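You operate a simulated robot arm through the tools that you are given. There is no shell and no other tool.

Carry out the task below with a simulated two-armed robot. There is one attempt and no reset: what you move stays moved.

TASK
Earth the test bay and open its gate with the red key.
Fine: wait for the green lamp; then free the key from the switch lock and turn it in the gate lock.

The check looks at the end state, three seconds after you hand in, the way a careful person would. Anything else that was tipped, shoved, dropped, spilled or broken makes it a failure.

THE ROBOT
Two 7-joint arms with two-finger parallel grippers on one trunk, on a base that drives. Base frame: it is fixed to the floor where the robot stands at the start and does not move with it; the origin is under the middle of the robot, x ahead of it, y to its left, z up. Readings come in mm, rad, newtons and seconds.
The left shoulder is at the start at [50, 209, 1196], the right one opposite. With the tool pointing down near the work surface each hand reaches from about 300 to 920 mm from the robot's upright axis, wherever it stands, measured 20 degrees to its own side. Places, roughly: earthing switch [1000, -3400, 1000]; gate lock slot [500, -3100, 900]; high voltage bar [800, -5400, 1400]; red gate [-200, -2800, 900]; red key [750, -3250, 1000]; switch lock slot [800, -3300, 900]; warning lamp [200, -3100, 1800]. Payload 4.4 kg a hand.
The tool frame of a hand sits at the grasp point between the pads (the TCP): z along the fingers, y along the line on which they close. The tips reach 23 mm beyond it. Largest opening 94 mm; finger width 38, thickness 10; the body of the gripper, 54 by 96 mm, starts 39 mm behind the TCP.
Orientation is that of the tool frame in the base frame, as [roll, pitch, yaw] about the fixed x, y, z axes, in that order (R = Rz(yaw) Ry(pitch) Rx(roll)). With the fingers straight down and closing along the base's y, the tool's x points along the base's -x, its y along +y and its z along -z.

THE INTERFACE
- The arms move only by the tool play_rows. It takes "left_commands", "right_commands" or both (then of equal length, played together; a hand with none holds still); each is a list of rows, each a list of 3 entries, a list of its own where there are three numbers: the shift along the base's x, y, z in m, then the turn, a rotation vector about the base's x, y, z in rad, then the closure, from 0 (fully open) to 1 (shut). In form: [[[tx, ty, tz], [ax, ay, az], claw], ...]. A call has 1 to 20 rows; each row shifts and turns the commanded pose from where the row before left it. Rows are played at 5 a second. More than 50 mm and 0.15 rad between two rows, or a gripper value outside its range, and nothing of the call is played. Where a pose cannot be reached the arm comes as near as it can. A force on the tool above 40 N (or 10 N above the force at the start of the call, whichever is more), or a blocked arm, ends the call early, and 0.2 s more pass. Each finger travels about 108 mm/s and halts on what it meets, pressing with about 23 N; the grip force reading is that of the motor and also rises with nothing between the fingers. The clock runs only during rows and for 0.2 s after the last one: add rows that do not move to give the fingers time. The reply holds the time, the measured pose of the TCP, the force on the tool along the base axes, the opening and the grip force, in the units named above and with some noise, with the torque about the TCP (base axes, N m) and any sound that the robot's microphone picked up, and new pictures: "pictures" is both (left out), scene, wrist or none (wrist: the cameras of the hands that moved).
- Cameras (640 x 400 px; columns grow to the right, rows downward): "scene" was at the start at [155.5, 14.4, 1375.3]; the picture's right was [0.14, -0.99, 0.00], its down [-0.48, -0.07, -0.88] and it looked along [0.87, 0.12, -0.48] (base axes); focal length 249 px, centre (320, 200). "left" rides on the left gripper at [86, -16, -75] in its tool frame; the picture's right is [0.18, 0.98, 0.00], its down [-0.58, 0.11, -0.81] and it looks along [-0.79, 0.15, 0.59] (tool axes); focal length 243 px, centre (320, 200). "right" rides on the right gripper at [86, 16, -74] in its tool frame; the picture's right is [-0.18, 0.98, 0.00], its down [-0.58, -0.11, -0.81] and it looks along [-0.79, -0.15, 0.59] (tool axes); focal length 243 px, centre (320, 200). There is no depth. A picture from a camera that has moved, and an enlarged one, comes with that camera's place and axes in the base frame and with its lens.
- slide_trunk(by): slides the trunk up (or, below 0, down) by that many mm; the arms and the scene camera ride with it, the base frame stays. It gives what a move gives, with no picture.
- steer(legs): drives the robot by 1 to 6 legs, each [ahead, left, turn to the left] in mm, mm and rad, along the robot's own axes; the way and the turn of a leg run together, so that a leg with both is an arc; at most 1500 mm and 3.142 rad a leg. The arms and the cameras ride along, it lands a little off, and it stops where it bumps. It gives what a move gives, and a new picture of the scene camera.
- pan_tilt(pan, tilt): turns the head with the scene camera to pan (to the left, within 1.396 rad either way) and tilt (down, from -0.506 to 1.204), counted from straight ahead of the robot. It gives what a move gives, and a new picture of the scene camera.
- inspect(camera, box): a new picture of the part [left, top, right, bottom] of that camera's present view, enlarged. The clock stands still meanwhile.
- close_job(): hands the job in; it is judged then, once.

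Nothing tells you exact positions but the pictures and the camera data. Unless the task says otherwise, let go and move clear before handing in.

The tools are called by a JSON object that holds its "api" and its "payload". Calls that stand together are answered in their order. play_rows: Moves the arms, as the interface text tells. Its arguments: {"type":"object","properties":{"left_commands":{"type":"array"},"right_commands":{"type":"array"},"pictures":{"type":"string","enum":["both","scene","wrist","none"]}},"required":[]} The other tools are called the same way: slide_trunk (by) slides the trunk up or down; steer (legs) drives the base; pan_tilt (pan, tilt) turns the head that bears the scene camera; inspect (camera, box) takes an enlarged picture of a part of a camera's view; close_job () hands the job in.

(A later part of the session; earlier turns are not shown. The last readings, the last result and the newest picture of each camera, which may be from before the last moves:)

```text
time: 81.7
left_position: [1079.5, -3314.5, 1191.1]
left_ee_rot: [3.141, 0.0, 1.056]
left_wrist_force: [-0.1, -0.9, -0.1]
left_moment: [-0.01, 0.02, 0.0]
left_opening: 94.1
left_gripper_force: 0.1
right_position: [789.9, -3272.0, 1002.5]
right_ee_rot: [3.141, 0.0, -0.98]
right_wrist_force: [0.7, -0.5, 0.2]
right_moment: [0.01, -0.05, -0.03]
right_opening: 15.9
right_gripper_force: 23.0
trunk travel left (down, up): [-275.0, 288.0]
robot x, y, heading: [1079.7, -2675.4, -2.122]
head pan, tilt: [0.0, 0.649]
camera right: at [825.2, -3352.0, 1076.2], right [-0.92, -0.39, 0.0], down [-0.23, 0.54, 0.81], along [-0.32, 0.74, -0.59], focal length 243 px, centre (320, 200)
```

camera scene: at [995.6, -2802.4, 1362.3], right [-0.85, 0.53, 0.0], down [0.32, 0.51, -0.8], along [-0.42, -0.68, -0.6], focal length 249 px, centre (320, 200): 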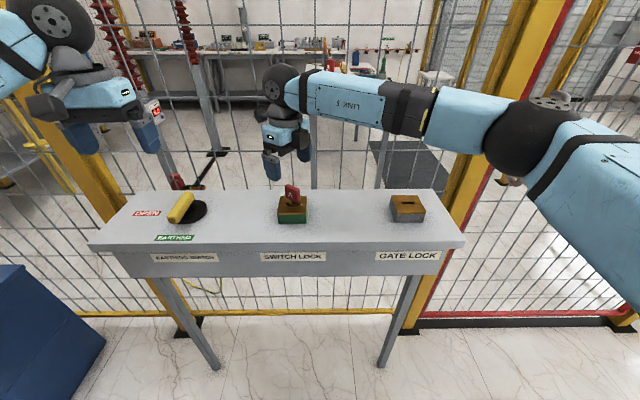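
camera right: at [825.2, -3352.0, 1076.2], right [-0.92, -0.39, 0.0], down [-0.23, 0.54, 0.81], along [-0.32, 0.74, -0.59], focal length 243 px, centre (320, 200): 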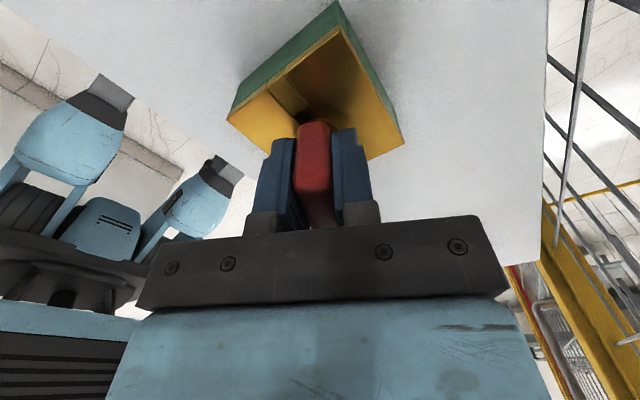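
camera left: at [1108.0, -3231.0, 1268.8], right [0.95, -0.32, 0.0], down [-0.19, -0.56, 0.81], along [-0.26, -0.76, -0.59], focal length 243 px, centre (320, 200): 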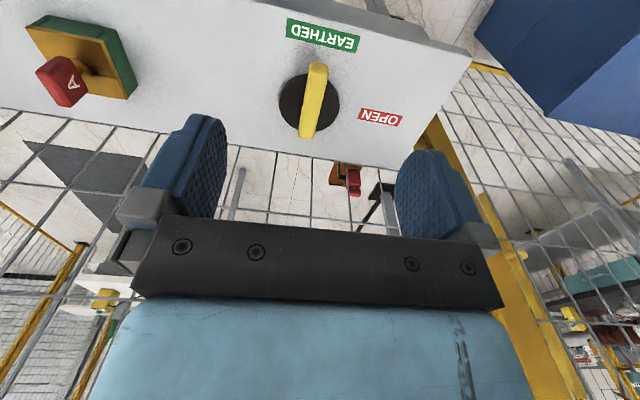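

Now it turns with essentially no side force. I'll finish the quarter turn toward the slot direction (yaw ≈ −0.555).

{"api": "play_rows", "payload": {"right_commands": [[[0, 0, 0], [0, 0, 0.11], 1], [[0, 0, 0], [0, 0, 0.11], 1], [[0, 0, 0], [0, 0, 0.11], 1], [[0, 0, 0], [0, 0, 0.095], 1], [[0, 0, 0], [0, 0, 0], 1]], "pictures": "both"}}

{"api": "inspect", "payload": {"camera": "right", "box": [200, 0, 460, 240]}}

{"api": "inspect", "payload": {"camera": "scene", "box": [250, 170, 330, 230]}}

```text
time: 82.9
left_position: [1079.3, -3315.9, 1191.4]
left_ee_rot: [3.141, 0.001, 1.057]
left_wrist_force: [0.8, -0.3, -0.5]
left_moment: [-0.01, 0.02, 0.0]
left_opening: 94.1
left_gripper_force: 0.2
right_position: [789.8, -3270.3, 1002.2]
right_ee_rot: [-3.141, -0.001, -0.557]
right_wrist_force: [-2.6, -2.1, -0.8]
right_moment: [-0.1, 0.1, -0.04]
right_opening: 15.6
right_gripper_force: 23.4
trunk travel left (down, up): [-275.0, 288.0]
robot x, y, heading: [1081.3, -2675.9, -2.125]
head pan, tilt: [0.0, 0.649]
camera scene: at [995.2, -2802.7, 1362.2], right [-0.85, 0.53, 0.0], down [0.32, 0.51, -0.8], along [-0.42, -0.68, -0.6], focal length 249 px, centre (320, 200)
camera right: at [854.6, -3330.3, 1076.5], right [-0.68, -0.74, 0.0], down [-0.44, 0.4, 0.81], along [-0.59, 0.55, -0.59], focal length 243 px, centre (320, 200)
```

scene: 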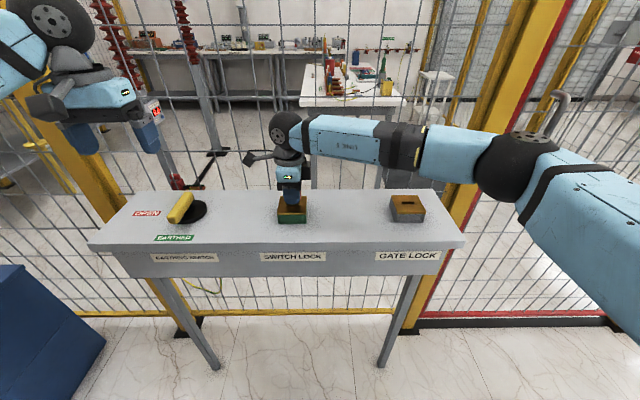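
right: 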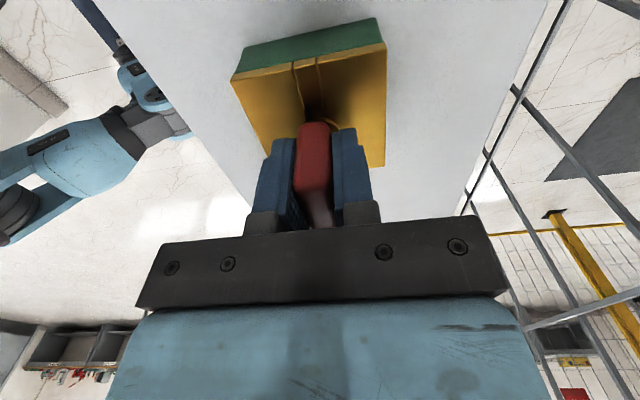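

```text
1.67 times, centred on (330, 120) of right
camera zoom: at [854.6, -3330.3, 1076.5], right [-0.68, -0.74, 0.0], down [-0.44, 0.4, 0.81], along [-0.59, 0.55, -0.59], focal length 404 px, centre (303, 333)
```

zoom: 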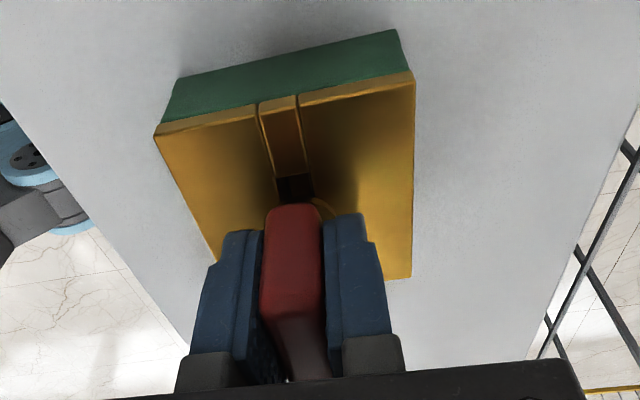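

```text
6.67 times, centred on (290, 200) of scene
camera zoom: at [995.2, -2802.7, 1362.2], right [-0.85, 0.53, 0.0], down [0.32, 0.51, -0.8], along [-0.42, -0.68, -0.6], focal length 1657 px, centre (520, 200)
```

zoom: 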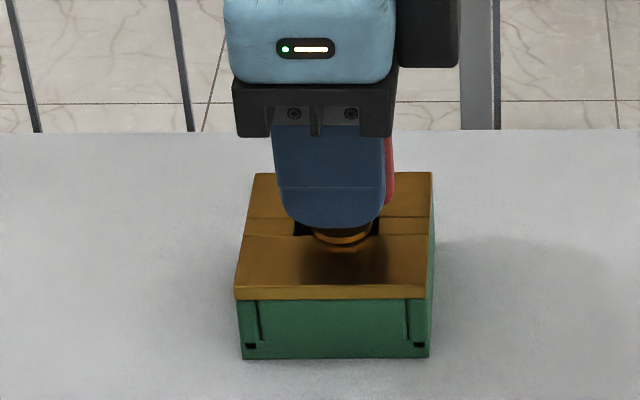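

The bow is now in line with the slot. I'll pull up gently and check whether the key comes free.

{"api": "play_rows", "payload": {"right_commands": [[[0, 0, 0.003], [0, 0, 0], 1], [[0, 0, 0.003], [0, 0, 0], 1], [[0, 0, 0.004], [0, 0, 0], 1], [[0, 0, 0], [0, 0, 0], 1]], "pictures": "wrist"}}

{"api": "inspect", "payload": {"camera": "scene", "box": [250, 170, 330, 230]}}

```text
time: 83.9
left_position: [1078.7, -3314.9, 1192.2]
left_ee_rot: [3.141, 0.0, 1.056]
left_wrist_force: [-0.2, -0.1, -0.8]
left_moment: [0.0, 0.0, -0.01]
left_opening: 94.0
left_gripper_force: 0.0
right_position: [789.4, -3268.2, 1012.0]
right_ee_rot: [3.141, 0.001, -0.558]
right_wrist_force: [-0.7, 0.6, -1.8]
right_moment: [0.01, -0.01, 0.01]
right_opening: 15.8
right_gripper_force: 22.9
trunk travel left (down, up): [-275.0, 288.0]
robot x, y, heading: [1080.1, -2673.5, -2.121]
head pan, tilt: [0.0, 0.649]
camera right: at [855.5, -3329.5, 1086.5], right [-0.68, -0.74, 0.0], down [-0.44, 0.4, 0.81], along [-0.59, 0.55, -0.59], focal length 243 px, centre (320, 200)
```

right: 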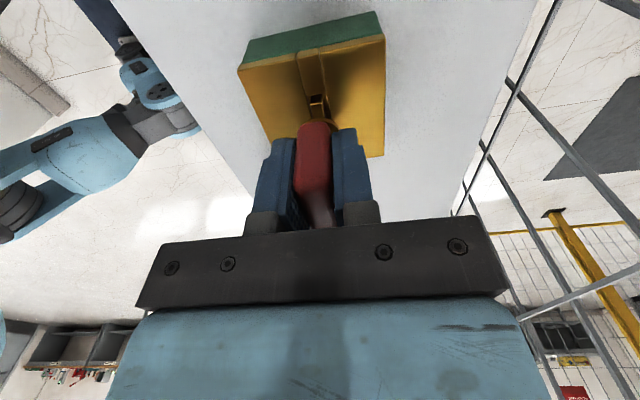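

```text
6.67 times, centred on (290, 200) of scene
camera zoom: at [995.5, -2802.5, 1362.3], right [-0.85, 0.53, 0.0], down [0.32, 0.51, -0.8], along [-0.42, -0.68, -0.6], focal length 1657 px, centre (520, 200)
```

zoom: 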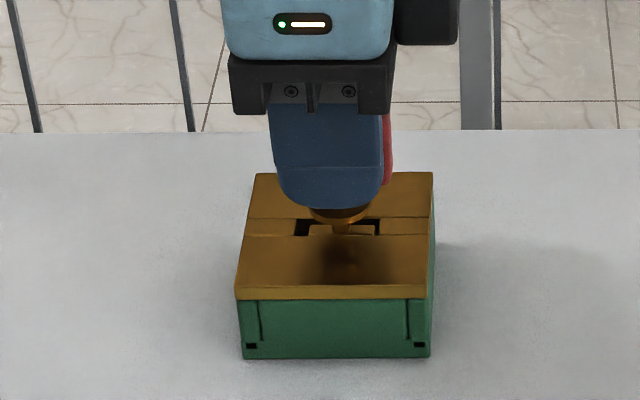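

The key is sliding out freely. I'll lift it fully clear of the lock.

{"api": "play_rows", "payload": {"right_commands": [[[0, 0, 0.01], [0, 0, 0], 1], [[0, 0, 0.015], [0, 0, 0], 1], [[0, 0, 0.02], [0, 0, 0], 1], [[0, 0, 0.03], [0, 0, 0], 1], [[0, 0, 0.03], [0, 0, 0], 1], [[0, 0, 0], [0, 0, 0], 1]], "pictures": "both"}}

{"api": "inspect", "payload": {"camera": "scene", "box": [240, 110, 340, 230]}}

{"api": "inspect", "payload": {"camera": "scene", "box": [370, 175, 450, 235]}}

```text
time: 85.3
left_position: [1078.2, -3316.2, 1191.2]
left_ee_rot: [-3.141, 0.0, 1.055]
left_wrist_force: [-0.2, -0.2, 0.2]
left_moment: [-0.01, -0.01, 0.01]
left_opening: 94.0
left_gripper_force: 0.0
right_position: [791.4, -3268.8, 1119.4]
right_ee_rot: [-3.141, 0.001, -0.556]
right_wrist_force: [0.2, 1.0, -1.3]
right_moment: [0.0, 0.01, 0.03]
right_opening: 15.7
right_gripper_force: 22.8
trunk travel left (down, up): [-275.0, 288.0]
robot x, y, heading: [1080.3, -2674.7, -2.127]
head pan, tilt: [0.0, 0.649]
camera scene: at [995.3, -2802.9, 1362.2], right [-0.85, 0.53, 0.0], down [0.32, 0.51, -0.8], along [-0.42, -0.68, -0.6], focal length 249 px, centre (320, 200)
camera right: at [856.0, -3328.9, 1192.6], right [-0.68, -0.74, 0.0], down [-0.44, 0.4, 0.81], along [-0.59, 0.55, -0.59], focal length 243 px, centre (320, 200)
```

scene: 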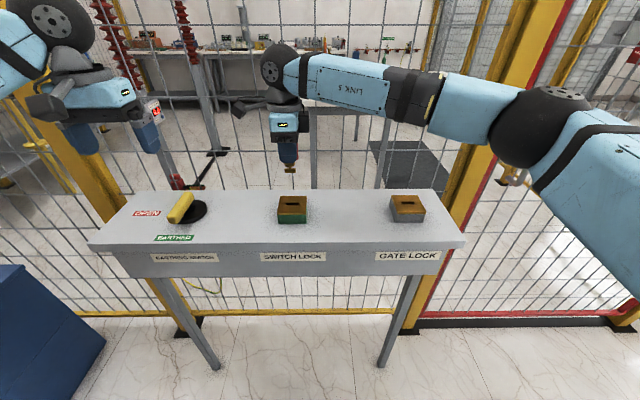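
right: 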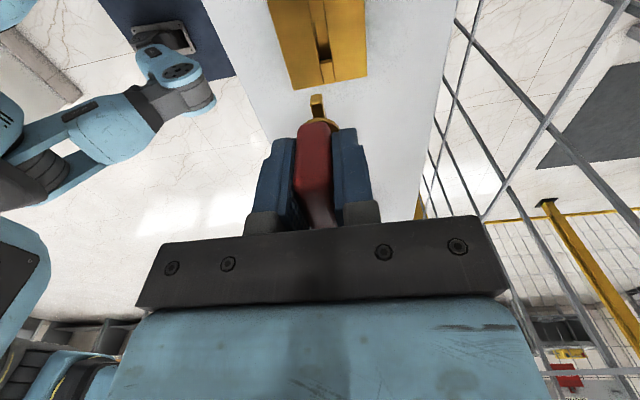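

```text
3.33 times, centred on (290, 170) of scene
camera zoom: at [995.3, -2802.9, 1362.2], right [-0.85, 0.53, 0.0], down [0.32, 0.51, -0.8], along [-0.42, -0.68, -0.6], focal length 829 px, centre (420, 300)
```

zoom: 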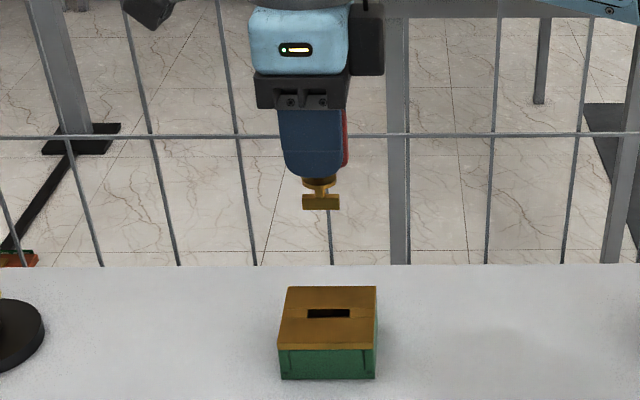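

```text
6.67 times, centred on (410, 205) of scene
camera zoom: at [995.3, -2802.9, 1362.2], right [-0.85, 0.53, 0.0], down [0.32, 0.51, -0.8], along [-0.42, -0.68, -0.6], focal length 1657 px, centre (-280, 167)
```

zoom: 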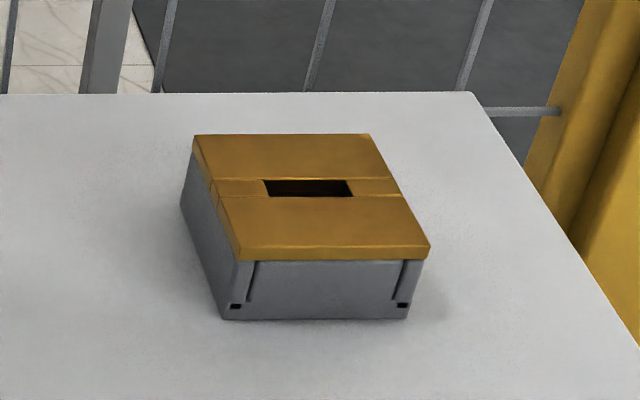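

The key is free: a T‑shaped blade with a cross‑bit along the bow plane, matching the left‑right slot. Before moving I'll take a reference zoom of the switch‑lock slot from the wrist camera (same relative offset as needed over the gate lock), and a precise scene zoom of both slots.

{"api": "inspect", "payload": {"camera": "right", "box": [220, 0, 420, 130]}}

{"api": "inspect", "payload": {"camera": "scene", "box": [250, 175, 330, 235]}}

```text
3.08 times, centred on (320, 65) of right
camera zoom: at [856.0, -3328.9, 1192.6], right [-0.68, -0.74, 0.0], down [-0.44, 0.4, 0.81], along [-0.59, 0.55, -0.59], focal length 746 px, centre (320, 615)
```

zoom: 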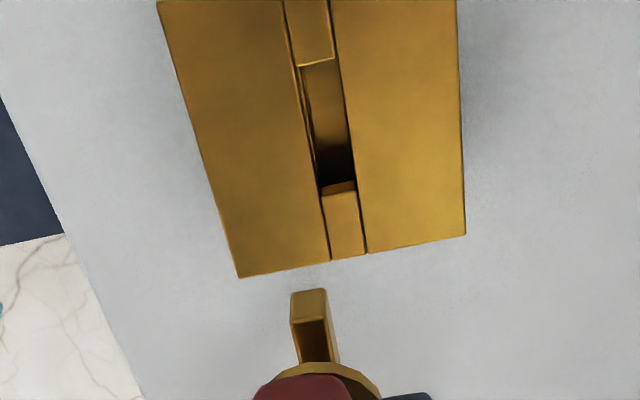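

```text
6.67 times, centred on (290, 205) of scene
camera zoom: at [995.3, -2802.9, 1362.2], right [-0.85, 0.53, 0.0], down [0.32, 0.51, -0.8], along [-0.42, -0.68, -0.6], focal length 1657 px, centre (520, 167)
```

zoom: 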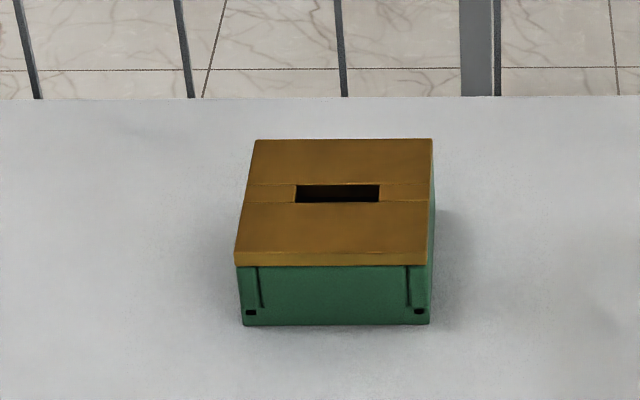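

The slots are about 300.4 mm apart along the console, so I need to shift by about (−257, +156) mm. I'll carry the key there at this height and compare the wrist view with the reference.

{"api": "play_rows", "payload": {"right_commands": [[[-0.0257, 0.01556, 0], [0, 0, 0], 1], [[-0.0257, 0.01556, 0], [0, 0, 0], 1], [[-0.0257, 0.01556, 0], [0, 0, 0], 1], [[-0.0257, 0.01556, 0], [0, 0, 0], 1], [[-0.0257, 0.01556, 0], [0, 0, 0], 1], [[-0.0257, 0.01556, 0], [0, 0, 0], 1], [[-0.0257, 0.01556, 0], [0, 0, 0], 1], [[-0.0257, 0.01556, 0], [0, 0, 0], 1], [[-0.0257, 0.01556, 0], [0, 0, 0], 1], [[-0.0257, 0.01556, 0], [0, 0, 0], 1], [[0, 0, 0], [0, 0, 0], 1], [[0, 0, 0], [0, 0, 0], 1]], "pictures": "both"}}

{"api": "inspect", "payload": {"camera": "right", "box": [220, 0, 420, 130]}}

{"api": "inspect", "payload": {"camera": "scene", "box": [350, 110, 450, 230]}}

```text
time: 87.9
left_position: [1080.2, -3315.2, 1192.1]
left_ee_rot: [-3.141, 0.001, 1.055]
left_wrist_force: [-0.1, 0.2, -0.1]
left_moment: [-0.02, -0.06, 0.0]
left_opening: 94.1
left_gripper_force: 0.1
right_position: [534.7, -3111.6, 1118.3]
right_ee_rot: [-3.14, -0.001, -0.558]
right_wrist_force: [-0.2, -0.2, -1.3]
right_moment: [0.01, -0.01, 0.04]
right_opening: 15.9
right_gripper_force: 23.1
trunk travel left (down, up): [-275.0, 288.0]
robot x, y, heading: [1078.9, -2671.4, -2.123]
head pan, tilt: [0.0, 0.649]
camera scene: at [995.2, -2802.2, 1362.3], right [-0.85, 0.53, 0.0], down [0.32, 0.51, -0.8], along [-0.42, -0.68, -0.6], focal length 249 px, centre (320, 200)
camera right: at [598.7, -3171.1, 1191.3], right [-0.68, -0.74, 0.0], down [-0.44, 0.4, 0.81], along [-0.59, 0.55, -0.59], focal length 243 px, centre (320, 200)
```

scene: 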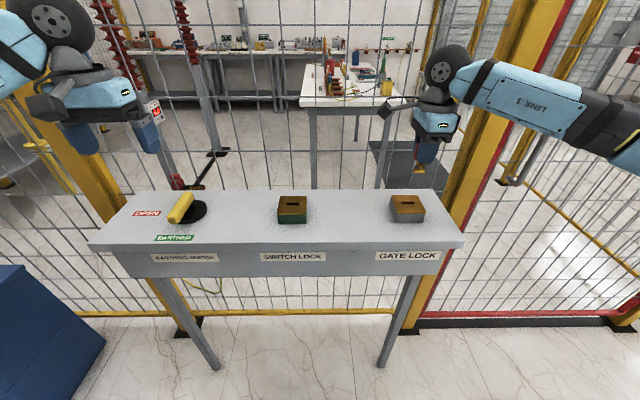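
right: 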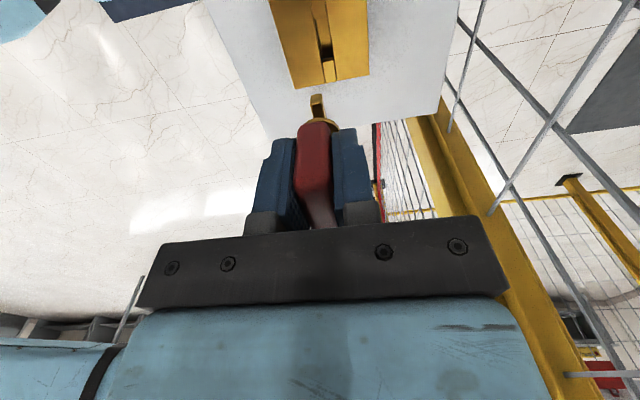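

```text
3.08 times, centred on (320, 65) of right
camera zoom: at [598.7, -3171.1, 1191.3], right [-0.68, -0.74, 0.0], down [-0.44, 0.4, 0.81], along [-0.59, 0.55, -0.59], focal length 746 px, centre (320, 615)
```

zoom: 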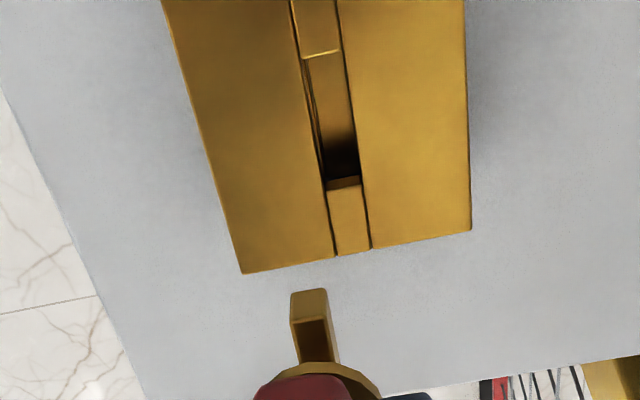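

```text
3.33 times, centred on (400, 170) of scene
camera zoom: at [995.2, -2802.2, 1362.3], right [-0.85, 0.53, 0.0], down [0.32, 0.51, -0.8], along [-0.42, -0.68, -0.6], focal length 829 px, centre (53, 300)
```

zoom: 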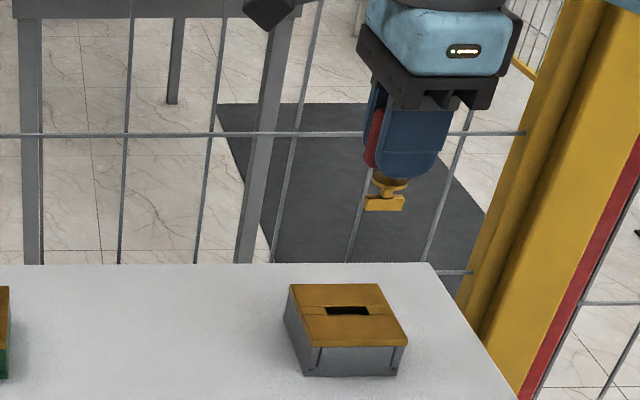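

The gate slot appears with the same orientation and ~1.6–1.7 mm offset from the reference in each tool axis. I'll correct by (+0.5, −2.3) mm and descend to just above the slot.

{"api": "play_rows", "payload": {"right_commands": [[[0.0005, -0.0023, -0.015], [0, 0, 0], 1], [[0, 0, -0.02], [0, 0, 0], 1], [[0, 0, -0.02], [0, 0, 0], 1], [[0, 0, -0.02], [0, 0, 0], 1], [[0, 0, 0], [0, 0, 0], 1], [[0, 0, 0], [0, 0, 0], 1]], "pictures": "wrist"}}

{"api": "inspect", "payload": {"camera": "right", "box": [220, 0, 420, 130]}}

{"api": "inspect", "payload": {"camera": "scene", "box": [360, 140, 460, 230]}}

```text
time: 89.3
left_position: [1078.8, -3314.7, 1191.9]
left_ee_rot: [-3.142, 0.0, 1.056]
left_wrist_force: [0.6, -1.3, 0.6]
left_moment: [-0.03, 0.01, 0.0]
left_opening: 93.9
left_gripper_force: 0.1
right_position: [534.4, -3115.2, 1043.4]
right_ee_rot: [3.141, 0.001, -0.556]
right_wrist_force: [1.0, -0.2, -0.1]
right_moment: [-0.03, 0.03, 0.02]
right_opening: 15.8
right_gripper_force: 23.0
trunk travel left (down, up): [-275.0, 288.0]
robot x, y, heading: [1079.4, -2674.3, -2.118]
head pan, tilt: [0.0, 0.649]
camera right: at [599.8, -3175.0, 1117.3], right [-0.68, -0.74, 0.0], down [-0.44, 0.4, 0.81], along [-0.59, 0.55, -0.59], focal length 243 px, centre (320, 200)
```

right: 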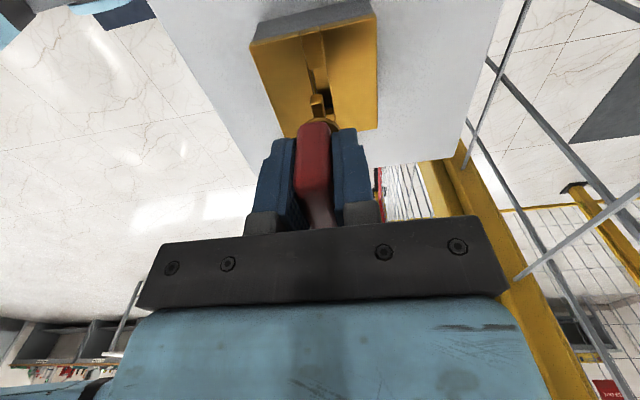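

```text
3.08 times, centred on (320, 65) of right
camera zoom: at [599.8, -3175.0, 1117.3], right [-0.68, -0.74, 0.0], down [-0.44, 0.4, 0.81], along [-0.59, 0.55, -0.59], focal length 746 px, centre (320, 615)
```

zoom: 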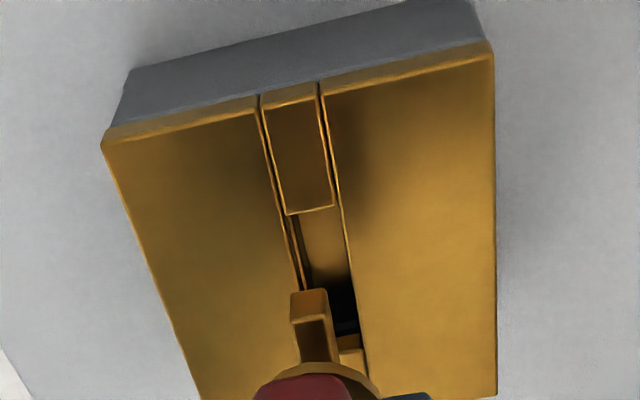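

```text
4.44 times, centred on (410, 185) of scene
camera zoom: at [995.3, -2802.6, 1362.2], right [-0.85, 0.53, 0.0], down [0.32, 0.51, -0.8], along [-0.42, -0.68, -0.6], focal length 1105 px, centre (-80, 267)
```

zoom: 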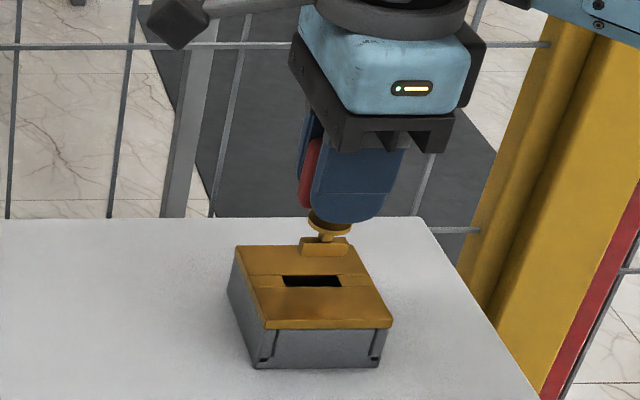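

The blade is just above the slot. I'll zoom in more from the scene camera to verify left‑right alignment before inserting.

{"api": "inspect", "payload": {"camera": "scene", "box": [400, 180, 450, 220]}}

{"api": "inspect", "payload": {"camera": "right", "box": [280, 60, 360, 130]}}

```text
10.00 times, centred on (425, 200) of scene
camera zoom: at [995.3, -2802.6, 1362.2], right [-0.85, 0.53, 0.0], down [0.32, 0.51, -0.8], along [-0.42, -0.68, -0.6], focal length 2486 px, centre (-730, 200)
```

zoom: 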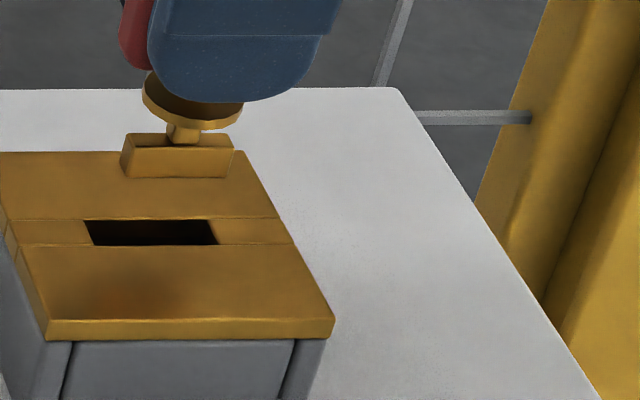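

```text
5.71 times, centred on (320, 95) of right
camera zoom: at [599.8, -3175.0, 1117.3], right [-0.68, -0.74, 0.0], down [-0.44, 0.4, 0.81], along [-0.59, 0.55, -0.59], focal length 1386 px, centre (320, 800)
```

zoom: 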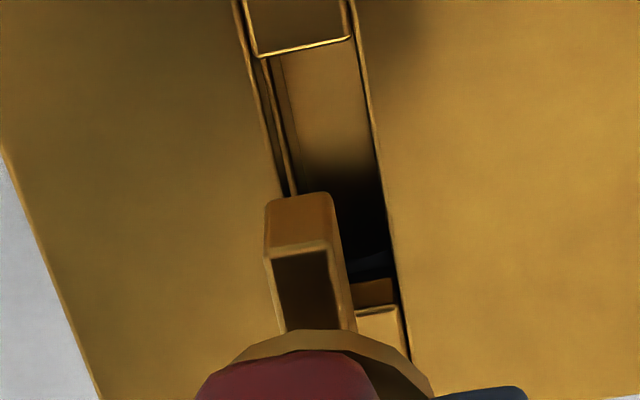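

Alignment looks within the slot clearance (≈2 mm each side, ≈2.8 mm at the ends). I'll nudge half a millimetre toward the slot's centre and lower gently into the slot.

{"api": "play_rows", "payload": {"right_commands": [[[-0.0003, -0.0005, -0.006], [0, 0, 0], 1], [[0, 0, -0.006], [0, 0, 0], 1], [[0, 0, -0.006], [0, 0, 0], 1], [[0, 0, -0.005], [0, 0, 0], 1], [[0, 0, -0.005], [0, 0, 0], 1], [[0, 0, -0.004], [0, 0, 0], 1], [[0, 0, 0], [0, 0, 0], 1]], "pictures": "wrist"}}

{"api": "inspect", "payload": {"camera": "scene", "box": [390, 170, 450, 220]}}

{"api": "inspect", "payload": {"camera": "right", "box": [240, 0, 400, 150]}}

```text
time: 90.9
left_position: [1079.9, -3315.0, 1192.7]
left_ee_rot: [3.141, 0.0, 1.055]
left_wrist_force: [1.0, -0.4, -1.2]
left_moment: [0.0, 0.01, 0.0]
left_opening: 93.8
left_gripper_force: 0.1
right_position: [532.3, -3117.2, 1010.8]
right_ee_rot: [3.142, 0.0, -0.557]
right_wrist_force: [0.6, 0.3, -0.5]
right_moment: [0.02, -0.03, -0.01]
right_opening: 15.5
right_gripper_force: 23.4
trunk travel left (down, up): [-275.0, 288.0]
robot x, y, heading: [1077.5, -2670.4, -2.128]
head pan, tilt: [0.0, 0.649]
camera right: at [598.0, -3177.0, 1084.8], right [-0.68, -0.74, 0.0], down [-0.44, 0.4, 0.81], along [-0.59, 0.54, -0.59], focal length 243 px, centre (320, 200)
```

right: 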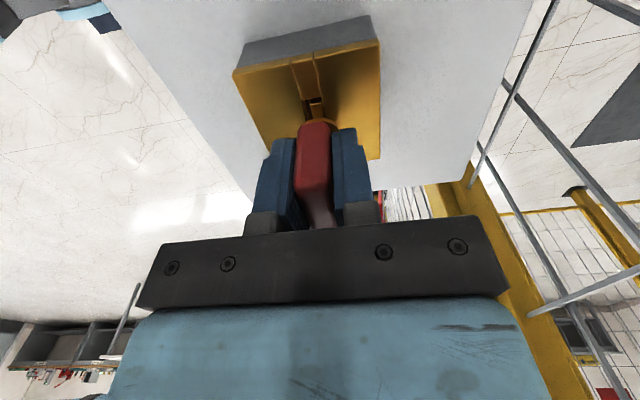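

```text
8.00 times, centred on (420, 195) of scene
camera zoom: at [995.5, -2802.5, 1362.3], right [-0.85, 0.53, 0.0], down [0.32, 0.51, -0.8], along [-0.42, -0.68, -0.6], focal length 1989 px, centre (-480, 240)
```

zoom: 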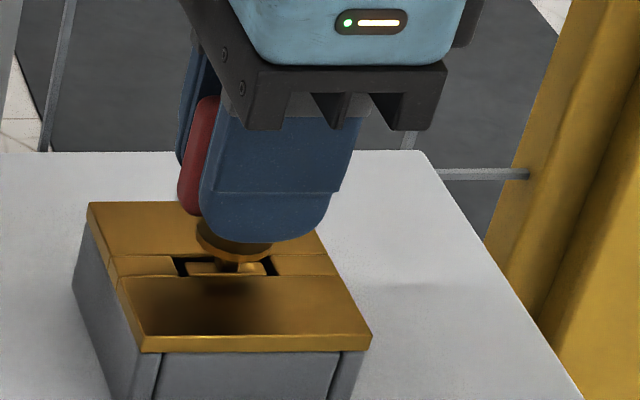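

```text
2.67 times, centred on (320, 75) of right
camera zoom: at [598.0, -3177.0, 1084.8], right [-0.68, -0.74, 0.0], down [-0.44, 0.4, 0.81], along [-0.59, 0.54, -0.59], focal length 647 px, centre (320, 533)
```

zoom: 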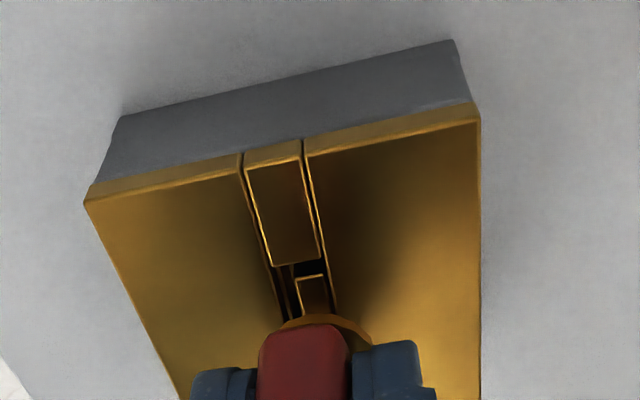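

The bit has entered the slot with no contact force; it sits slightly toward one side, so I'll nudge back ~0.8 mm and push it down to full depth.

{"api": "play_rows", "payload": {"right_commands": [[[0.0005, 0.0007, 0], [0, 0, 0], 1], [[0, 0, -0.003], [0, 0, 0], 1], [[0, 0, -0.003], [0, 0, 0], 1], [[0, 0, -0.002], [0, 0, 0], 1], [[0, 0, 0], [0, 0, 0], 1], [[0, 0, 0], [0, 0, 0], 1]], "pictures": "wrist"}}

{"api": "inspect", "payload": {"camera": "scene", "box": [390, 170, 450, 220]}}

{"api": "inspect", "payload": {"camera": "right", "box": [240, 0, 400, 150]}}

```text
time: 92.3
left_position: [1079.6, -3315.1, 1191.6]
left_ee_rot: [3.141, 0.0, 1.056]
left_wrist_force: [0.2, 0.0, -0.6]
left_moment: [0.01, 0.02, -0.02]
left_opening: 93.7
left_gripper_force: 0.1
right_position: [534.3, -3116.5, 1002.5]
right_ee_rot: [3.141, -0.001, -0.558]
right_wrist_force: [0.0, -0.4, -0.3]
right_moment: [0.02, 0.0, 0.01]
right_opening: 15.7
right_gripper_force: 23.1
trunk travel left (down, up): [-275.0, 288.0]
robot x, y, heading: [1077.3, -2672.8, -2.125]
head pan, tilt: [0.0, 0.649]
camera right: at [599.3, -3176.0, 1076.9], right [-0.68, -0.74, 0.0], down [-0.44, 0.4, 0.81], along [-0.59, 0.55, -0.59], focal length 243 px, centre (320, 200)
```

right: 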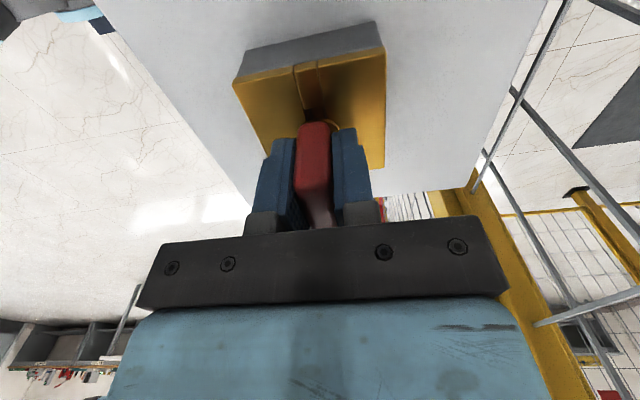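

```text
8.00 times, centred on (420, 195) of scene
camera zoom: at [995.5, -2802.5, 1362.3], right [-0.85, 0.53, 0.0], down [0.32, 0.51, -0.8], along [-0.42, -0.68, -0.6], focal length 1989 px, centre (-480, 240)
```

zoom: 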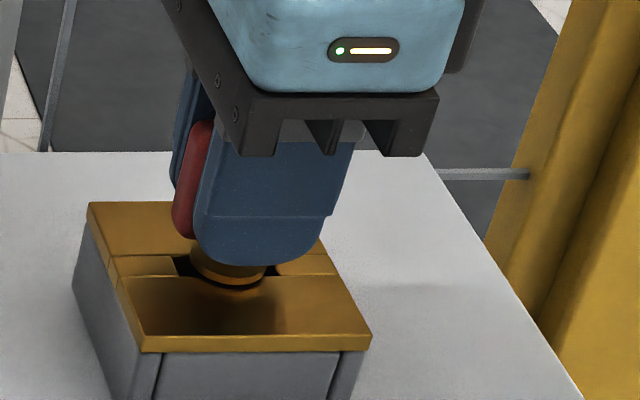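

```text
2.67 times, centred on (320, 75) of right
camera zoom: at [599.3, -3176.0, 1076.9], right [-0.68, -0.74, 0.0], down [-0.44, 0.4, 0.81], along [-0.59, 0.55, -0.59], focal length 647 px, centre (320, 533)
```

zoom: 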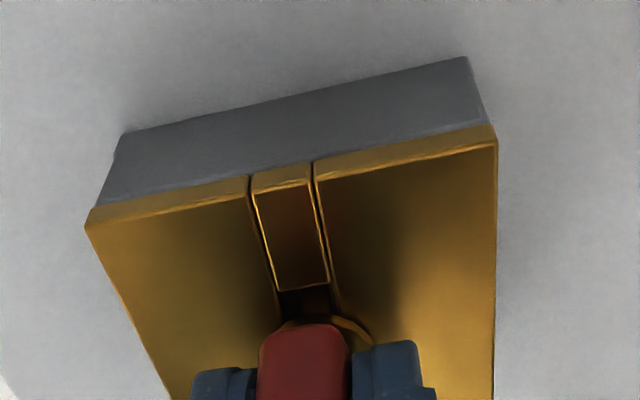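

The collar is essentially at the plate, at the same depth as in the switch lock. I'll press another ~2 mm to feel for the seat.

{"api": "play_rows", "payload": {"right_commands": [[[0, 0, -0.001], [0, 0, 0], 1], [[0, 0, -0.001], [0, 0, 0], 1], [[0, 0, 0], [0, 0, 0], 1]], "pictures": "none"}}

```text
time: 93.1
left_position: [1079.3, -3314.8, 1191.9]
left_ee_rot: [-3.142, -0.001, 1.056]
left_wrist_force: [-1.1, -0.6, 0.0]
left_moment: [0.0, 0.0, 0.02]
left_opening: 94.0
left_gripper_force: 0.1
right_position: [534.5, -3116.1, 1001.4]
right_ee_rot: [3.14, 0.001, -0.558]
right_wrist_force: [-1.8, -1.0, 6.6]
right_moment: [-0.02, 0.17, 0.04]
right_opening: 15.9
right_gripper_force: 22.3
trunk travel left (down, up): [-275.0, 288.0]
robot x, y, heading: [1079.4, -2671.5, -2.125]
head pan, tilt: [0.0, 0.649]
```

The key is seated (6.6 N reaction). Now I'll test a small clockwise turn in the gate lock.

{"api": "play_rows", "payload": {"right_commands": [[[0, 0, 0.0005], [0, 0, -0.06], 1], [[0, 0, 0], [0, 0, -0.06], 1], [[0, 0, 0], [0, 0, 0], 1]], "pictures": "none"}}

```text
time: 93.9
left_position: [1079.8, -3315.1, 1193.2]
left_ee_rot: [-3.138, 0.001, 1.057]
left_wrist_force: [0.1, 0.4, -0.1]
left_moment: [-0.01, 0.01, 0.02]
left_opening: 94.0
left_gripper_force: 0.1
right_position: [533.9, -3116.3, 1002.8]
right_ee_rot: [3.141, -0.001, -0.679]
right_wrist_force: [-1.3, -1.5, 8.5]
right_moment: [-0.06, 0.13, 0.0]
right_opening: 15.8
right_gripper_force: 23.4
trunk travel left (down, up): [-275.0, 288.0]
robot x, y, heading: [1078.4, -2676.3, -2.13]
head pan, tilt: [0.0, 0.649]
```

Clockwise moves with zero torque. I'll continue in that direction.

{"api": "play_rows", "payload": {"right_commands": [[[0, 0, 0], [0, 0, -0.1], 1], [[0, 0, 0], [0, 0, -0.1], 1], [[0, 0, 0], [0, 0, 0], 1]], "pictures": "wrist"}}

{"api": "inspect", "payload": {"camera": "right", "box": [240, 0, 400, 150]}}

```text
time: 94.7
left_position: [1080.7, -3315.1, 1191.9]
left_ee_rot: [-3.139, -0.001, 1.057]
left_wrist_force: [0.0, 0.8, 0.2]
left_moment: [0.0, -0.03, 0.02]
left_opening: 94.3
left_gripper_force: 0.1
right_position: [535.3, -3116.4, 1001.8]
right_ee_rot: [3.139, 0.0, -0.877]
right_wrist_force: [-0.9, -4.2, 9.2]
right_moment: [-0.17, 0.05, -0.01]
right_opening: 16.0
right_gripper_force: 22.9
trunk travel left (down, up): [-275.0, 288.0]
robot x, y, heading: [1080.6, -2674.2, -2.128]
head pan, tilt: [0.0, 0.649]
camera right: at [578.1, -3193.0, 1075.9], right [-0.87, -0.49, 0.0], down [-0.29, 0.52, 0.81], along [-0.39, 0.7, -0.59], focal length 243 px, centre (320, 200)
```

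right: 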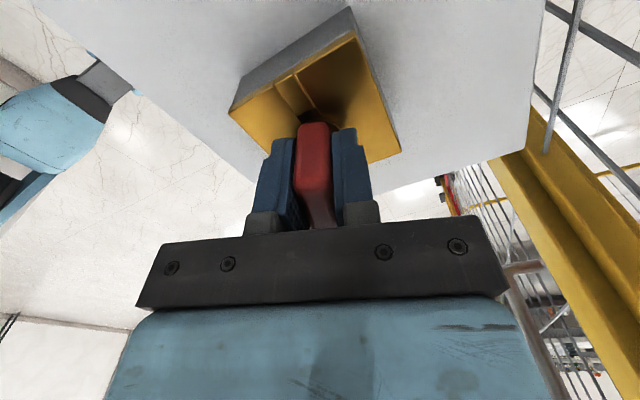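

```text
2.67 times, centred on (320, 75) of right
camera zoom: at [578.1, -3193.0, 1075.9], right [-0.87, -0.49, 0.0], down [-0.29, 0.52, 0.81], along [-0.39, 0.7, -0.59], focal length 647 px, centre (320, 533)
```

zoom: 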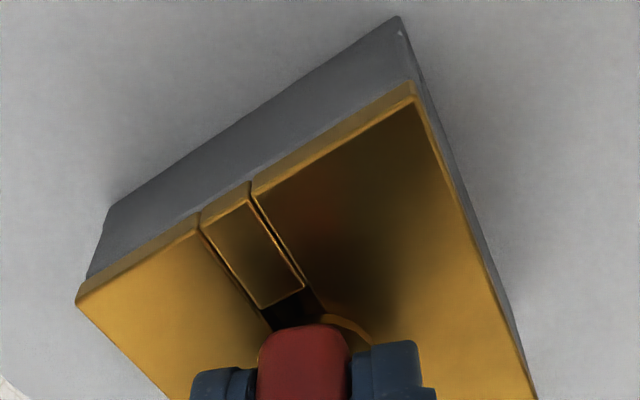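

It keeps turning freely. I'll continue to about the quarter turn in steps.

{"api": "play_rows", "payload": {"right_commands": [[[0, 0, 0], [0, 0, -0.12], 1], [[0, 0, 0], [0, 0, -0.12], 1], [[0, 0, 0], [0, 0, -0.12], 1], [[0, 0, 0], [0, 0, -0.12], 1], [[0, 0, 0], [0, 0, -0.12], 1], [[0, 0, 0], [0, 0, 0], 1]], "pictures": "wrist"}}

```text
time: 96.1
left_position: [1079.9, -3315.1, 1192.5]
left_ee_rot: [-3.141, 0.001, 1.056]
left_wrist_force: [-0.5, 0.9, -0.4]
left_moment: [0.01, 0.0, -0.02]
left_opening: 94.1
left_gripper_force: 0.1
right_position: [533.9, -3116.1, 1002.3]
right_ee_rot: [3.139, -0.002, -1.479]
right_wrist_force: [-7.9, -5.4, 17.4]
right_moment: [0.08, 0.22, 0.05]
right_opening: 15.7
right_gripper_force: 23.5
trunk travel left (down, up): [-275.0, 288.0]
robot x, y, heading: [1080.5, -2672.4, -2.126]
head pan, tilt: [0.0, 0.649]
camera right: at [526.0, -3203.4, 1076.0], right [-1.0, 0.09, 0.0], down [0.06, 0.59, 0.81], along [0.08, 0.8, -0.59], focal length 243 px, centre (320, 200)
```

right: 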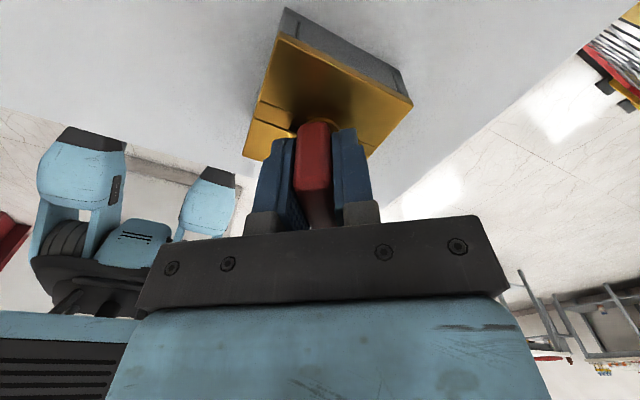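

Still free to turn; I'll relieve the small vertical and lateral loads (≈1 mm) and go on.

{"api": "play_rows", "payload": {"right_commands": [[[-0.001, -0.0001, 0.001], [0, 0, -0.1], 1], [[0, 0, 0], [0, 0, -0.12], 1], [[0, 0, 0], [0, 0, -0.12], 1], [[0, 0, 0], [0, 0, 0], 1]], "pictures": "both"}}

{"api": "inspect", "payload": {"camera": "scene", "box": [370, 110, 470, 230]}}

```text
time: 97.1
left_position: [1080.2, -3315.4, 1192.3]
left_ee_rot: [-3.139, 0.0, 1.056]
left_wrist_force: [0.7, 0.2, 0.2]
left_moment: [0.02, -0.04, 0.02]
left_opening: 93.8
left_gripper_force: 0.2
right_position: [534.8, -3114.8, 1002.2]
right_ee_rot: [-3.141, 0.0, -1.819]
right_wrist_force: [-0.4, -0.6, 7.5]
right_moment: [-0.07, -0.01, 0.0]
right_opening: 15.7
right_gripper_force: 23.2
trunk travel left (down, up): [-275.0, 288.0]
robot x, y, heading: [1079.4, -2673.7, -2.124]
head pan, tilt: [0.0, 0.649]
camera scene: at [996.3, -2802.0, 1362.3], right [-0.85, 0.53, 0.0], down [0.32, 0.51, -0.8], along [-0.42, -0.68, -0.6], focal length 249 px, centre (320, 200)
camera right: at [497.5, -3195.8, 1075.8], right [-0.91, 0.42, 0.0], down [0.25, 0.54, 0.81], along [0.34, 0.73, -0.59], focal length 243 px, centre (320, 200)
```

scene: 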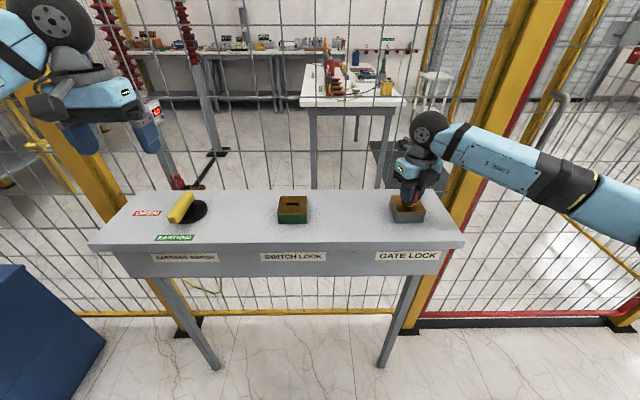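
right: 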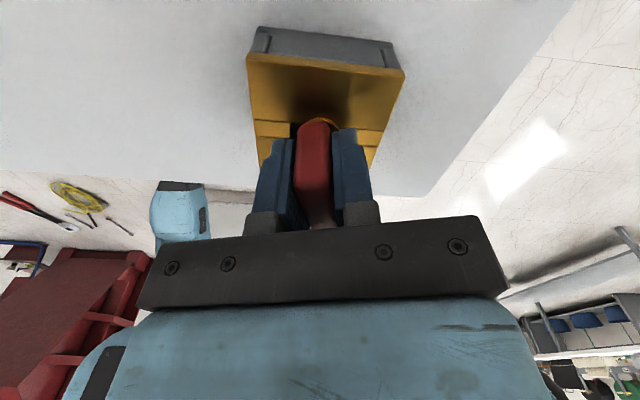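

```text
3.33 times, centred on (420, 170) of scene
camera zoom: at [996.3, -2802.0, 1362.3], right [-0.85, 0.53, 0.0], down [0.32, 0.51, -0.8], along [-0.42, -0.68, -0.6], focal length 829 px, centre (-13, 300)
```

zoom: 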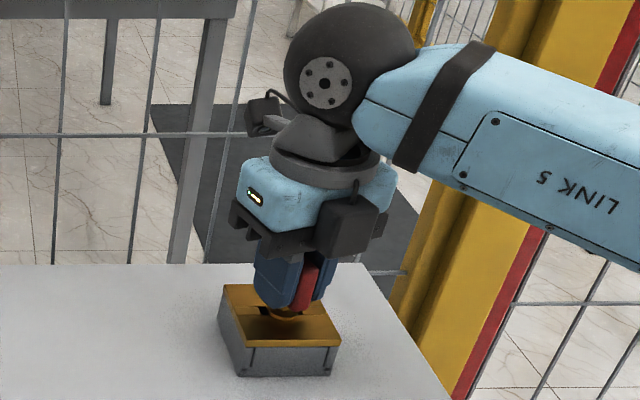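

Zero torque still. Final ~0.31 rad to complete the quarter turn, watching for the stop.

{"api": "play_rows", "payload": {"right_commands": [[[0, 0, 0], [0, 0, -0.1], 1], [[0, 0, 0], [0, 0, -0.1], 1], [[0, 0, 0], [0, 0, -0.1], 1], [[0, 0, 0], [0, 0, 0], 1]], "pictures": "both"}}

{"api": "inspect", "payload": {"camera": "scene", "box": [370, 110, 470, 230]}}

```text
time: 98.1
left_position: [1080.3, -3315.5, 1192.8]
left_ee_rot: [-3.141, -0.001, 1.055]
left_wrist_force: [-0.4, 0.9, 0.2]
left_moment: [-0.02, -0.02, 0.01]
left_opening: 94.3
left_gripper_force: 0.1
right_position: [534.2, -3115.2, 1002.2]
right_ee_rot: [3.141, 0.0, -2.119]
right_wrist_force: [4.1, 0.9, 0.5]
right_moment: [0.01, -0.19, 0.03]
right_opening: 15.7
right_gripper_force: 22.8
trunk travel left (down, up): [-275.0, 288.0]
robot x, y, heading: [1080.6, -2675.5, -2.124]
head pan, tilt: [0.0, 0.649]
camera scene: at [996.1, -2802.3, 1362.3], right [-0.85, 0.53, 0.0], down [0.32, 0.51, -0.8], along [-0.42, -0.68, -0.6], focal length 249 px, centre (320, 200)
camera right: at [475.3, -3181.7, 1075.9], right [-0.74, 0.67, 0.0], down [0.4, 0.44, 0.81], along [0.54, 0.6, -0.59], focal length 243 px, centre (320, 200)
```

scene: 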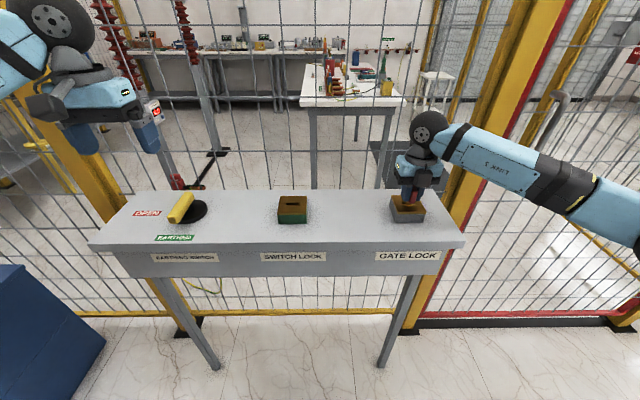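
right: 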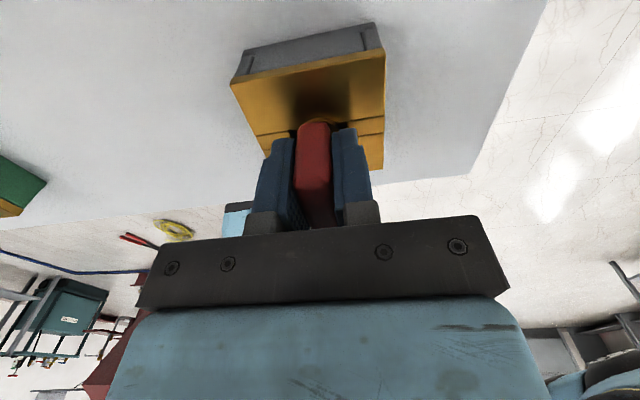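

```text
3.33 times, centred on (420, 170) of scene
camera zoom: at [996.1, -2802.3, 1362.3], right [-0.85, 0.53, 0.0], down [0.32, 0.51, -0.8], along [-0.42, -0.68, -0.6], focal length 829 px, centre (-13, 300)
```

zoom: 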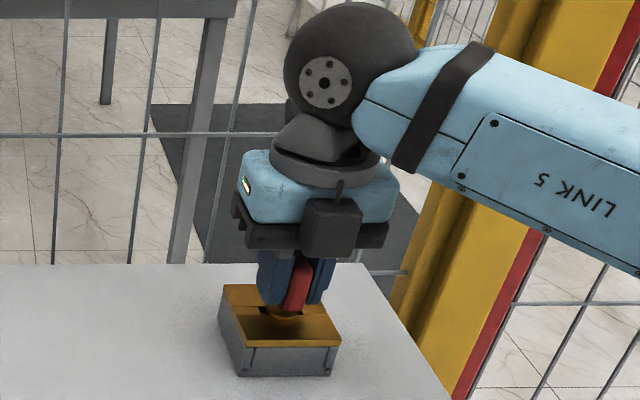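

The key has turned about 90°. I'll push slightly further to confirm it's at its end stop.

{"api": "play_rows", "payload": {"right_commands": [[[0.0005, 0, 0], [0, 0, -0.05], 1], [[0, 0, 0], [0, 0, -0.05], 1], [[0, 0, 0], [0, 0, 0], 1]], "pictures": "none"}}

{"api": "pan_tilt", "payload": {"pan": -0.6, "tilt": 0.3}}

```text
time: 98.9
left_position: [1080.4, -3314.8, 1192.0]
left_ee_rot: [-3.14, 0.002, 1.055]
left_wrist_force: [-0.1, 0.4, 0.8]
left_moment: [-0.04, -0.01, -0.01]
left_opening: 94.2
left_gripper_force: 0.1
right_position: [533.4, -3116.2, 1002.3]
right_ee_rot: [3.141, 0.0, -2.219]
right_wrist_force: [0.3, -1.4, 0.9]
right_moment: [-0.1, -0.03, 0.0]
right_opening: 16.1
right_gripper_force: 22.7
trunk travel left (down, up): [-275.0, 288.0]
robot x, y, heading: [1078.0, -2672.6, -2.129]
head pan, tilt: [0.0, 0.649]
```

```text
time: 99.9
left_position: [1080.0, -3315.2, 1191.0]
left_ee_rot: [3.14, 0.0, 1.056]
left_wrist_force: [-0.4, 0.0, -0.7]
left_moment: [-0.02, 0.01, 0.03]
left_opening: 94.2
left_gripper_force: 0.0
right_position: [534.5, -3116.4, 1003.1]
right_ee_rot: [3.141, 0.003, -2.219]
right_wrist_force: [0.9, -0.9, 0.8]
right_moment: [-0.03, -0.01, 0.04]
right_opening: 15.8
right_gripper_force: 23.1
trunk travel left (down, up): [-275.0, 288.0]
robot x, y, heading: [1078.5, -2673.5, -2.128]
head pan, tilt: [-0.6, 0.3]
camera scene: at [956.1, -2766.5, 1394.0], right [-0.4, 0.91, 0.0], down [0.27, 0.12, -0.96], along [-0.87, -0.39, -0.3], focal length 249 px, centre (320, 200)
```

scene: 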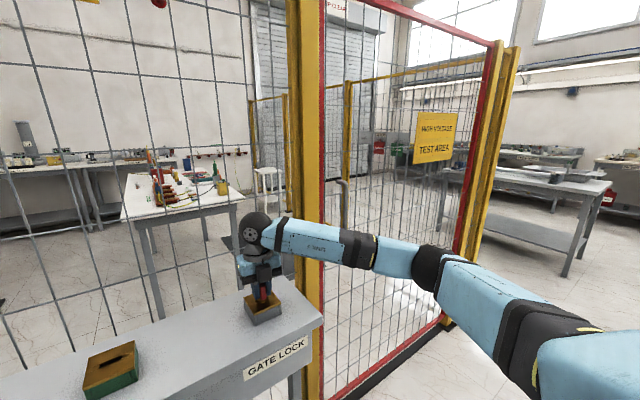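

No stop felt yet and the gate still looks closed. I'll zoom in on the gate's latch side and handle.

{"api": "inspect", "payload": {"camera": "scene", "box": [280, 120, 400, 260]}}

{"api": "inspect", "payload": {"camera": "scene", "box": [220, 210, 330, 390]}}

{"api": "inspect", "payload": {"camera": "scene", "box": [400, 20, 540, 340]}}

```text
2.86 times, centred on (340, 190) of scene
camera zoom: at [956.1, -2766.5, 1394.0], right [-0.4, 0.91, 0.0], down [0.27, 0.12, -0.96], along [-0.87, -0.39, -0.3], focal length 710 px, centre (263, 229)
```

zoom: 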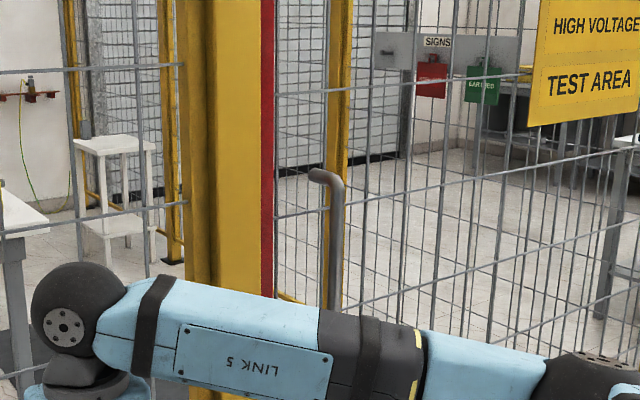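

```text
2.22 times, centred on (275, 300) of scene
camera zoom: at [956.1, -2766.5, 1394.0], right [-0.4, 0.91, 0.0], down [0.27, 0.12, -0.96], along [-0.87, -0.39, -0.3], focal length 552 px, centre (420, -22)
```

zoom: 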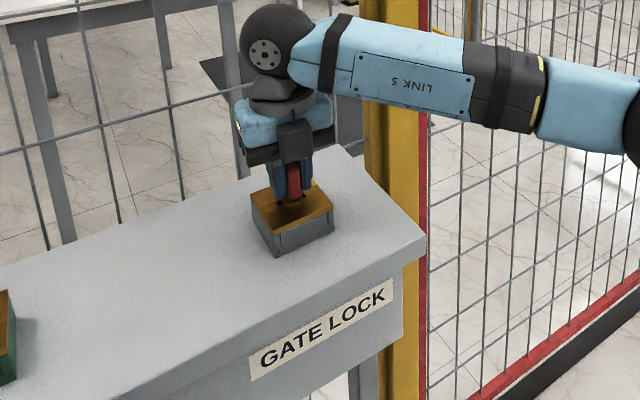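

```text
1.25 times, centred on (470, 180) of scene
camera zoom: at [956.1, -2766.5, 1394.0], right [-0.4, 0.91, 0.0], down [0.27, 0.12, -0.96], along [-0.87, -0.39, -0.3], focal length 311 px, centre (132, 225)
```

zoom: 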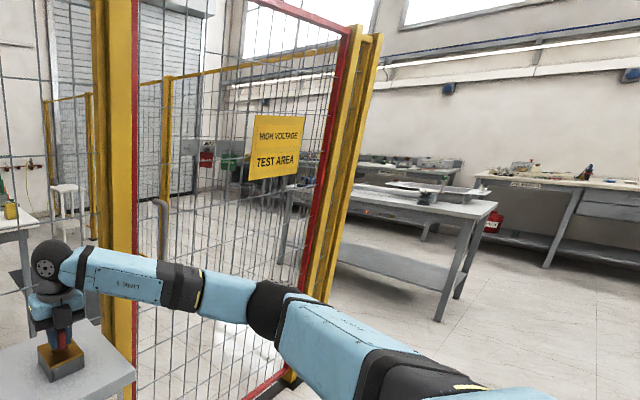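

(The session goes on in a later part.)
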